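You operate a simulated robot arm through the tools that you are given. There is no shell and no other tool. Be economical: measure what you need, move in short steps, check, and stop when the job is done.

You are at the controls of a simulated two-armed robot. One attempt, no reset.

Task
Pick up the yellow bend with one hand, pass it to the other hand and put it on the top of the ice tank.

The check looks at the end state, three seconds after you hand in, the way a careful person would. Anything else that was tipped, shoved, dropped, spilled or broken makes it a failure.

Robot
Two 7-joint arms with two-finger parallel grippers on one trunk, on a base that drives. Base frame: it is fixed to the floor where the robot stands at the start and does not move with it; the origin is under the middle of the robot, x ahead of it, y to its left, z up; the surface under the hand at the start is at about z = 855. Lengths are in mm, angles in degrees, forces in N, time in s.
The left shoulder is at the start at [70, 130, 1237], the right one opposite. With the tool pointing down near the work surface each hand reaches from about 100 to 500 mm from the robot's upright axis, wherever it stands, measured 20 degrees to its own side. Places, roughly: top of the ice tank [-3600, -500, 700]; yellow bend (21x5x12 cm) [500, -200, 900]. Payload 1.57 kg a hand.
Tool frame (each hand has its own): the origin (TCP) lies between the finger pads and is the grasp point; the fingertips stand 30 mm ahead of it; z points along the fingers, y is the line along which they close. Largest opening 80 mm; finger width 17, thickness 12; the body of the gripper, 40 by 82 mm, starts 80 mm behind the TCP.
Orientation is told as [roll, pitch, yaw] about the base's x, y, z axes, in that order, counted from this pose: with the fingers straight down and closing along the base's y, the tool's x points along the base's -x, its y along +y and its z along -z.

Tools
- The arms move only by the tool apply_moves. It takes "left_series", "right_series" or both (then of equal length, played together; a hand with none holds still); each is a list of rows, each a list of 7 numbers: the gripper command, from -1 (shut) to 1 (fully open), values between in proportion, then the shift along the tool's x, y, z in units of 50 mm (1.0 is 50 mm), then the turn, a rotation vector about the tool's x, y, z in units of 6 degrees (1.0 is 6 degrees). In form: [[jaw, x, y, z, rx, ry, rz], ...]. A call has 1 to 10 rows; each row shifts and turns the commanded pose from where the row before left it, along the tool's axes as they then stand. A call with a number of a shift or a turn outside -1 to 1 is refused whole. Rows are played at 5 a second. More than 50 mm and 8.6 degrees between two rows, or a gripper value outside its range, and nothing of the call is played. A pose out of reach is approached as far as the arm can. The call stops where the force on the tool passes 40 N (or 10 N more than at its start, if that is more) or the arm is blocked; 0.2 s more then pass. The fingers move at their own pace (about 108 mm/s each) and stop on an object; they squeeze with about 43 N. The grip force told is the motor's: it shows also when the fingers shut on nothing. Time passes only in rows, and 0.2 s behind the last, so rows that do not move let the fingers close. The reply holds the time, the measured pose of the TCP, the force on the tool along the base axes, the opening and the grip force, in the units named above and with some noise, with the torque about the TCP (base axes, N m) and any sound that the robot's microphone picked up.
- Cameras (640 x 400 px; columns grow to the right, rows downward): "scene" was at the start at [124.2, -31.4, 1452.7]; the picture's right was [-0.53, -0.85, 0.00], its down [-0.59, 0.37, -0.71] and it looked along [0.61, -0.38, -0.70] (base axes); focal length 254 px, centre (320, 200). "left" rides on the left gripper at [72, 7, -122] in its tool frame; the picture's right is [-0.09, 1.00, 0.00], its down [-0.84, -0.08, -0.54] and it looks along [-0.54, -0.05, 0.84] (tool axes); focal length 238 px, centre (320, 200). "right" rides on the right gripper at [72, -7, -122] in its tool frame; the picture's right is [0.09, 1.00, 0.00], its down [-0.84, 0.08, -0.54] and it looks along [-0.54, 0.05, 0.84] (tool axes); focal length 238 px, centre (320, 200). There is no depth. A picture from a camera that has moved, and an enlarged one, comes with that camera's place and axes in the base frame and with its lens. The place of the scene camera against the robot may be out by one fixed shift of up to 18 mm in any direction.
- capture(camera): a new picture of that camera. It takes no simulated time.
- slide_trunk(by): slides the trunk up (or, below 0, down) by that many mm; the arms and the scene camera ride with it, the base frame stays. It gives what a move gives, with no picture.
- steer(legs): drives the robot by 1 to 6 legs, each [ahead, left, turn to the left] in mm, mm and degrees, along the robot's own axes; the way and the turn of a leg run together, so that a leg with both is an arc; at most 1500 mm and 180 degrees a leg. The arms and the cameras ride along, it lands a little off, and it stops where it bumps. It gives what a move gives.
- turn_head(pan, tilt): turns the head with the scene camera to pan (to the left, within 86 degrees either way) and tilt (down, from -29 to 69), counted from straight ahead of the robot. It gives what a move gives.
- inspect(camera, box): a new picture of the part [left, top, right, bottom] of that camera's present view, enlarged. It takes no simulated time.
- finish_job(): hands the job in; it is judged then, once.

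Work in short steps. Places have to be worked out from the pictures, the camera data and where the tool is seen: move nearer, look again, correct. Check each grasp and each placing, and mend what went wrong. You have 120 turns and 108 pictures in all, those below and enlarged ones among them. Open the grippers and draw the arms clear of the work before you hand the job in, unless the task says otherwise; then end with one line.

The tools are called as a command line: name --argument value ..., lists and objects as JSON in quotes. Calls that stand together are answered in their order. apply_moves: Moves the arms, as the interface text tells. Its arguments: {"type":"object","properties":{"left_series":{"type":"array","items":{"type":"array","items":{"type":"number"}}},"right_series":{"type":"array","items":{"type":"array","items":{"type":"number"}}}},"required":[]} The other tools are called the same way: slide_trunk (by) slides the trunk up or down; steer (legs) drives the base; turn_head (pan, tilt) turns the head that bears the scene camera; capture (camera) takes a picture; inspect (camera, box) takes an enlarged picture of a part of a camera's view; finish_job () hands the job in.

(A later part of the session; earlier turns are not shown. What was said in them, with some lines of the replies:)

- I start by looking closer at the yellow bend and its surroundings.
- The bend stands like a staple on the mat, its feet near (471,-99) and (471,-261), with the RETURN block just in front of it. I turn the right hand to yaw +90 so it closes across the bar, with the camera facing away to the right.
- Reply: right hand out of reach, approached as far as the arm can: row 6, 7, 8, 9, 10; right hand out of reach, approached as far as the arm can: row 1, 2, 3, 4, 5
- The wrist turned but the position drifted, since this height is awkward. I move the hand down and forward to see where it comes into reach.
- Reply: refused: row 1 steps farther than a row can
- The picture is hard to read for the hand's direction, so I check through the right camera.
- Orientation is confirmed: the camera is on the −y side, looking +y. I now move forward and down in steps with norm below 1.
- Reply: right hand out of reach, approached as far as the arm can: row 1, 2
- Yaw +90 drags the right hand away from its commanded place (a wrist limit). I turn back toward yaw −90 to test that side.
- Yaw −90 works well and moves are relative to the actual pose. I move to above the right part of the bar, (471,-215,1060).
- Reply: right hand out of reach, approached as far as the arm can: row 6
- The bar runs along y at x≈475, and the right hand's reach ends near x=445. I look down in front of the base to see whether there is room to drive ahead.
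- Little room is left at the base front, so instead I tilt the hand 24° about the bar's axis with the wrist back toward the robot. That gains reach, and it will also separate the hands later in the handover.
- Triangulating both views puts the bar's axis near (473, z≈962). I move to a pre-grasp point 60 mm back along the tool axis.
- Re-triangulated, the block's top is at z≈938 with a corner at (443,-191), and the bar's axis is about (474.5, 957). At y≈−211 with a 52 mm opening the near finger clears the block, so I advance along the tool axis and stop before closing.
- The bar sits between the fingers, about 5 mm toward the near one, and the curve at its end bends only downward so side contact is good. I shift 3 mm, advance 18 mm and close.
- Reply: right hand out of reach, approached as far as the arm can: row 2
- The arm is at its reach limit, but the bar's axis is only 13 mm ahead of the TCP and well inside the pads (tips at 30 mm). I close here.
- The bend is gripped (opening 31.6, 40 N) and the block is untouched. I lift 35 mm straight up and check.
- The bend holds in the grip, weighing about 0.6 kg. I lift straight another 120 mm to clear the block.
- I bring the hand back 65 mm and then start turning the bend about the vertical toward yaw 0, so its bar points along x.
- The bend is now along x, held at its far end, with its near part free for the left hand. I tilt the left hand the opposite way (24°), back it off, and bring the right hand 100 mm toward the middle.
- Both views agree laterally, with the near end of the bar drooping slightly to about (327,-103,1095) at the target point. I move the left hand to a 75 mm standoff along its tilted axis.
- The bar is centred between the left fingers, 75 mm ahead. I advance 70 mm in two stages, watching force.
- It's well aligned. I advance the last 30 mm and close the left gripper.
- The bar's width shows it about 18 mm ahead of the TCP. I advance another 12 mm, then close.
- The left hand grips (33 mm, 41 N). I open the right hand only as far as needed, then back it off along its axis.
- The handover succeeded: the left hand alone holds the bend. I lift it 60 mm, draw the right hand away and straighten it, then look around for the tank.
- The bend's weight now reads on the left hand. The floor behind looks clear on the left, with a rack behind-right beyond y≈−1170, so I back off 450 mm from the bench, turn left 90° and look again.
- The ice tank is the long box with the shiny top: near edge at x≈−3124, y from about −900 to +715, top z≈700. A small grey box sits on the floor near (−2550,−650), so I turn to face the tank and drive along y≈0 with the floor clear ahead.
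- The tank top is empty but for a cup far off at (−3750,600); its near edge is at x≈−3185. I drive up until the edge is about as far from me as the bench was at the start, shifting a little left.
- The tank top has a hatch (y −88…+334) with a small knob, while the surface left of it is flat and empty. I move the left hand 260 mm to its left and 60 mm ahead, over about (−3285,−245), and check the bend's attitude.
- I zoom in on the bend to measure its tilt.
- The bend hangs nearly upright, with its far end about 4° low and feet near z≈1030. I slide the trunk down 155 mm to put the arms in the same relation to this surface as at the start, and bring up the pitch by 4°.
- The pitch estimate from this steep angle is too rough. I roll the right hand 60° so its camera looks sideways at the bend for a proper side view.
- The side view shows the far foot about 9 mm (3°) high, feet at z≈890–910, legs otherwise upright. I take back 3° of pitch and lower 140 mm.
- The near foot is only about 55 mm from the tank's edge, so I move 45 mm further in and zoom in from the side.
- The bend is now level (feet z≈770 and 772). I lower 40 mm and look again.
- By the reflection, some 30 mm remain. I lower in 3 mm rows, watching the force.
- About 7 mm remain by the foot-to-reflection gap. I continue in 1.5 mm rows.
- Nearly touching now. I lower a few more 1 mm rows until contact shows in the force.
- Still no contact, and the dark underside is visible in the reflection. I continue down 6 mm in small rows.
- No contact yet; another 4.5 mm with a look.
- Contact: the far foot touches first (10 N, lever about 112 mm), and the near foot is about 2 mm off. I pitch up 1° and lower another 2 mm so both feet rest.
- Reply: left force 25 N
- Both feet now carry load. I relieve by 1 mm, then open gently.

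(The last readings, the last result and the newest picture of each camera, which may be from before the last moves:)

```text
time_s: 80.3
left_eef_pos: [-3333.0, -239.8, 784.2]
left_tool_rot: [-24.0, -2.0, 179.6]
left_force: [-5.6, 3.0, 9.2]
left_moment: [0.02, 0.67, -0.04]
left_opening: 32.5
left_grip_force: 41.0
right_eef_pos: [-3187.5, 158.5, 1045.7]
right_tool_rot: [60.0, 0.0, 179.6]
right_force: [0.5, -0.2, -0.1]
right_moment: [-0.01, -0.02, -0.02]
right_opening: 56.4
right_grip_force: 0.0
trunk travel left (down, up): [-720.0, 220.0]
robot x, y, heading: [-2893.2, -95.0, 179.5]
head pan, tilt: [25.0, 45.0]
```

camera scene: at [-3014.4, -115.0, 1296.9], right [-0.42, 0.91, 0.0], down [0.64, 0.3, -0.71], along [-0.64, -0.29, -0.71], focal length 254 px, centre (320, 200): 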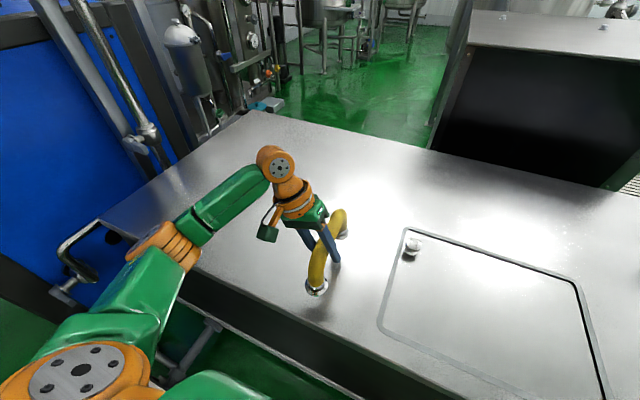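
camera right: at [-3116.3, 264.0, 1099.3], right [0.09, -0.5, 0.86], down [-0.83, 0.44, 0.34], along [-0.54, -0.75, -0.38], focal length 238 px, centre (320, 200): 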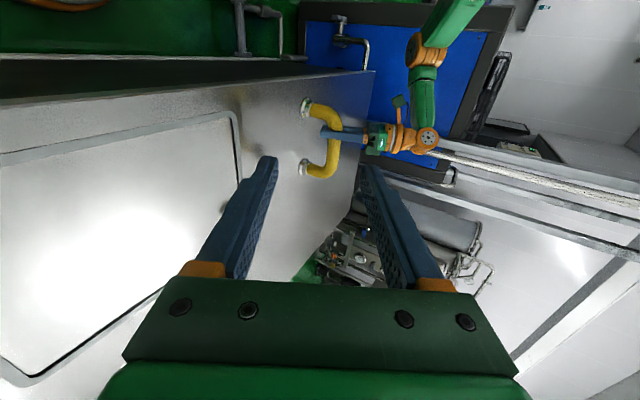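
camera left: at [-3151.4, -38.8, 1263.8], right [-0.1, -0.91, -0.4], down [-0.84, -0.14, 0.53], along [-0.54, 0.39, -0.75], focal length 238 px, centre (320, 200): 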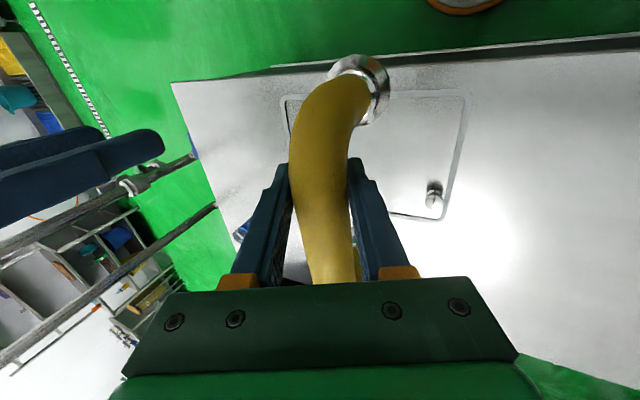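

The load is down to about 15 N total. I open the left gripper progressively.

apply_moves --left_series '[[-0.15, 0, 0, 0, 0, 0, 0], [-0.1, 0, 0, 0, 0, 0, 0], [0, 0, 0, 0, 0, 0, 0], [0.15, 0, 0, 0, 0, 0, 0], [0.35, 0, 0, 0, 0, 0, 0], [0.35, 0, 0, 0, 0, 0, 0]]'

inspect --camera "right" --box '[270, 90, 350, 190]'

inspect --camera "scene" --box '[260, 180, 380, 300]'

capture --camera "left"

```text
time_s: 81.8
left_eef_pos: [-3332.8, -241.0, 783.0]
left_tool_rot: [-24.0, -2.0, 179.6]
left_force: [-0.6, 0.6, 0.1]
left_moment: [-0.01, 0.01, 0.01]
left_opening: 54.2
left_grip_force: 0.0
right_eef_pos: [-3189.8, 156.1, 1044.2]
right_tool_rot: [60.1, 0.0, 179.6]
right_force: [-0.1, -0.7, -0.5]
right_moment: [0.01, -0.01, -0.02]
right_opening: 56.2
right_grip_force: 0.1
trunk travel left (down, up): [-720.0, 220.0]
robot x, y, heading: [-2893.6, -94.4, 179.9]
head pan, tilt: [25.0, 45.0]
```

```text
4.00 times, centred on (310, 140) of right
camera zoom: at [-3115.3, 264.3, 1099.4], right [0.09, -0.5, 0.86], down [-0.83, 0.44, 0.34], along [-0.54, -0.75, -0.38], focal length 953 px, centre (360, 440)
```

zoom: 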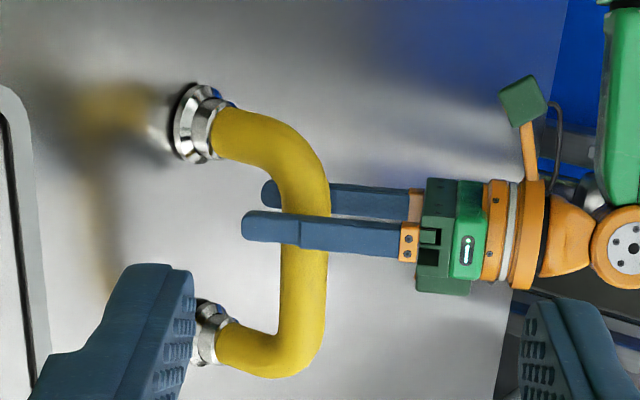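

```text
3.33 times, centred on (320, 240) of scene
camera zoom: at [-3013.2, -114.7, 1297.0], right [-0.42, 0.91, 0.0], down [0.64, 0.29, -0.71], along [-0.64, -0.3, -0.71], focal length 847 px, centre (320, 67)
```

zoom: 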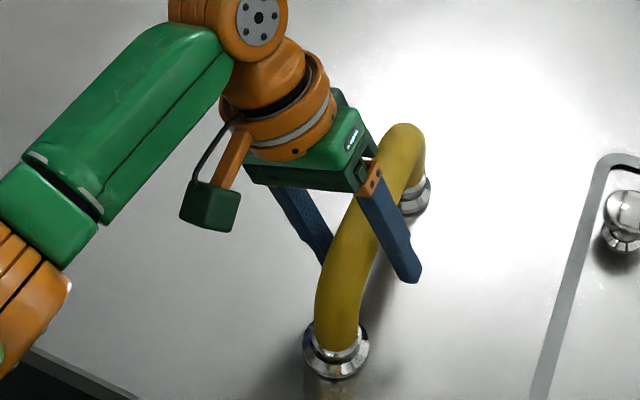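

```text
43 pictures are left
camera left: at [-3258.0, -296.7, 890.3], right [-0.11, -0.91, -0.4], down [-0.82, -0.14, 0.56], along [-0.56, 0.39, -0.73], focal length 238 px, centre (320, 200)
```

left: 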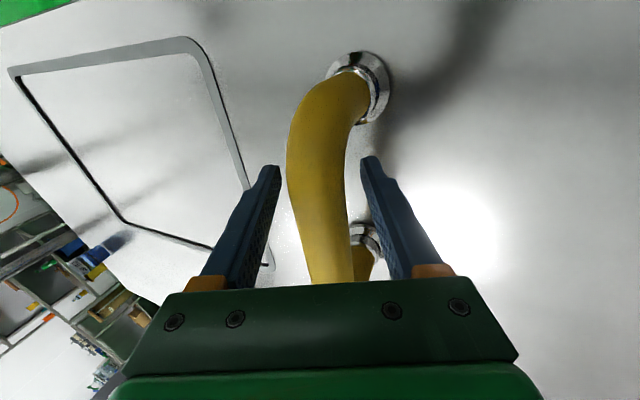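

The bend stands on both feet and the fingers are clear on either side. I back the left hand out along its own axis.

apply_moves --left_series '[[0.5, 0, 0, -0.2, 0, 0, 0], [0.5, 0, 0, -0.4, 0, 0, 0], [0.5, 0, 0, -0.6, 0, 0, 0], [0.5, 0, 0, -0.8, 0, 0, 0], [0.5, 0, 0, -0.8, 0, 0, 0], [0.5, 0, 0, 0, 0, 0, 0]]'

capture --camera "left"

inspect --camera "scene" --box '[260, 180, 380, 300]'

```text
time_s: 83.2
left_eef_pos: [-3327.4, -296.4, 914.4]
left_tool_rot: [-24.0, -2.0, 179.6]
left_force: [0.5, -0.1, -0.6]
left_moment: [-0.02, 0.01, 0.0]
left_opening: 60.1
left_grip_force: 0.0
right_eef_pos: [-3188.8, 155.8, 1045.0]
right_tool_rot: [60.0, 0.0, 179.6]
right_force: [-0.4, 0.2, -0.2]
right_moment: [-0.01, -0.02, -0.01]
right_opening: 55.9
right_grip_force: 0.0
trunk travel left (down, up): [-720.0, 220.0]
robot x, y, heading: [-2890.9, -92.8, 179.8]
head pan, tilt: [25.0, 45.0]
```

```text
42 pictures are left
camera left: at [-3252.3, -352.7, 1020.1], right [-0.11, -0.91, -0.4], down [-0.82, -0.14, 0.55], along [-0.56, 0.39, -0.73], focal length 238 px, centre (320, 200)
```

left: 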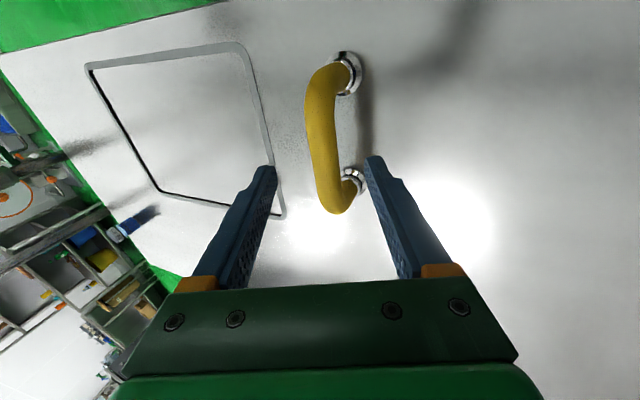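

```text
3.33 times, centred on (320, 240) of scene
camera zoom: at [-3013.4, -114.6, 1297.0], right [-0.42, 0.91, 0.0], down [0.64, 0.29, -0.71], along [-0.64, -0.3, -0.71], focal length 847 px, centre (320, 67)
```

zoom: 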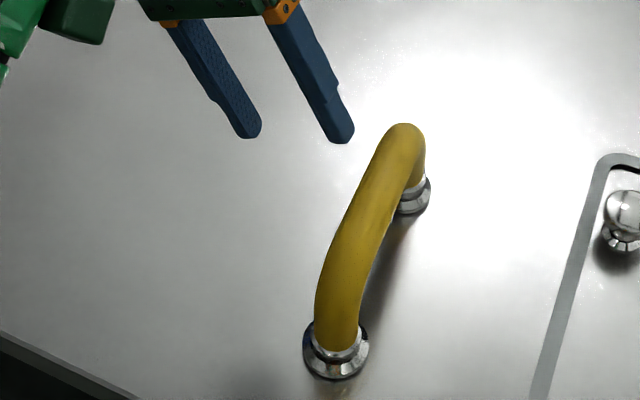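

The bend stands free and upright on the tank top. I raise the trunk and back the base off to draw the arms clear.

slide_trunk --by 150

steer --legs '[[-350, 0, 0]]'

turn_head --pan 10 --tilt 35

capture --camera "scene"

```text
time_s: 84.9
left_eef_pos: [-3328.3, -297.5, 1061.9]
left_tool_rot: [-24.1, -2.1, 179.6]
left_force: [0.7, 1.0, -0.1]
left_moment: [0.03, 0.03, -0.01]
left_opening: 59.9
left_grip_force: 0.0
right_eef_pos: [-3189.0, 155.8, 1194.5]
right_tool_rot: [60.0, 0.0, 179.6]
right_force: [0.1, -0.5, 0.4]
right_moment: [0.02, 0.05, 0.0]
right_opening: 56.2
right_grip_force: 0.1
trunk travel left (down, up): [-870.0, 70.0]
robot x, y, heading: [-2894.3, -93.3, 179.7]
head pan, tilt: [25.0, 45.0]
```

```text
time_s: 87.2
left_eef_pos: [-2969.9, -300.1, 1062.7]
left_tool_rot: [-24.0, -1.9, 179.9]
left_force: [-0.5, -0.5, 0.1]
left_moment: [0.02, 0.0, 0.02]
left_opening: 60.0
left_grip_force: 0.1
right_eef_pos: [-2834.6, 153.3, 1193.3]
right_tool_rot: [60.0, 0.1, 179.8]
right_force: [0.5, 0.2, 0.2]
right_moment: [0.0, -0.03, 0.03]
right_opening: 56.2
right_grip_force: 0.2
trunk travel left (down, up): [-870.0, 70.0]
robot x, y, heading: [-2538.3, -96.4, 179.9]
head pan, tilt: [25.0, 45.0]
```

```text
time_s: 88.0
left_eef_pos: [-2967.3, -299.2, 1063.7]
left_tool_rot: [-24.0, -2.0, 179.9]
left_force: [-0.2, -0.5, 0.1]
left_moment: [0.0, -0.03, -0.01]
left_opening: 60.2
left_grip_force: 0.1
right_eef_pos: [-2831.5, 152.8, 1194.0]
right_tool_rot: [60.0, 0.1, 179.9]
right_force: [-0.1, 0.1, 0.4]
right_moment: [-0.02, -0.02, 0.02]
right_opening: 56.1
right_grip_force: 0.0
trunk travel left (down, up): [-870.0, 70.0]
robot x, y, heading: [-2532.9, -94.6, 179.9]
head pan, tilt: [10.0, 35.0]
```

```text
40 pictures are left
camera scene: at [-2667.5, -97.4, 1461.8], right [-0.17, 0.98, 0.0], down [0.57, 0.1, -0.82], along [-0.81, -0.14, -0.57], focal length 254 px, centre (320, 200)
```

scene: 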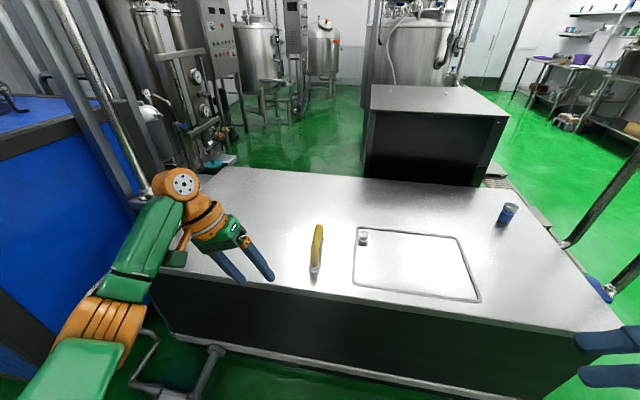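

The yellow bend stands upright on the tank top, the cup and hatch are untouched, and both grippers are open and clear. I hand in the job.

finish_job

```text
The job is handed in.
```

The yellow bend was picked up with the right hand, passed to the left, and now stands upright on top of the ice tank; nothing else appeared to be moved.
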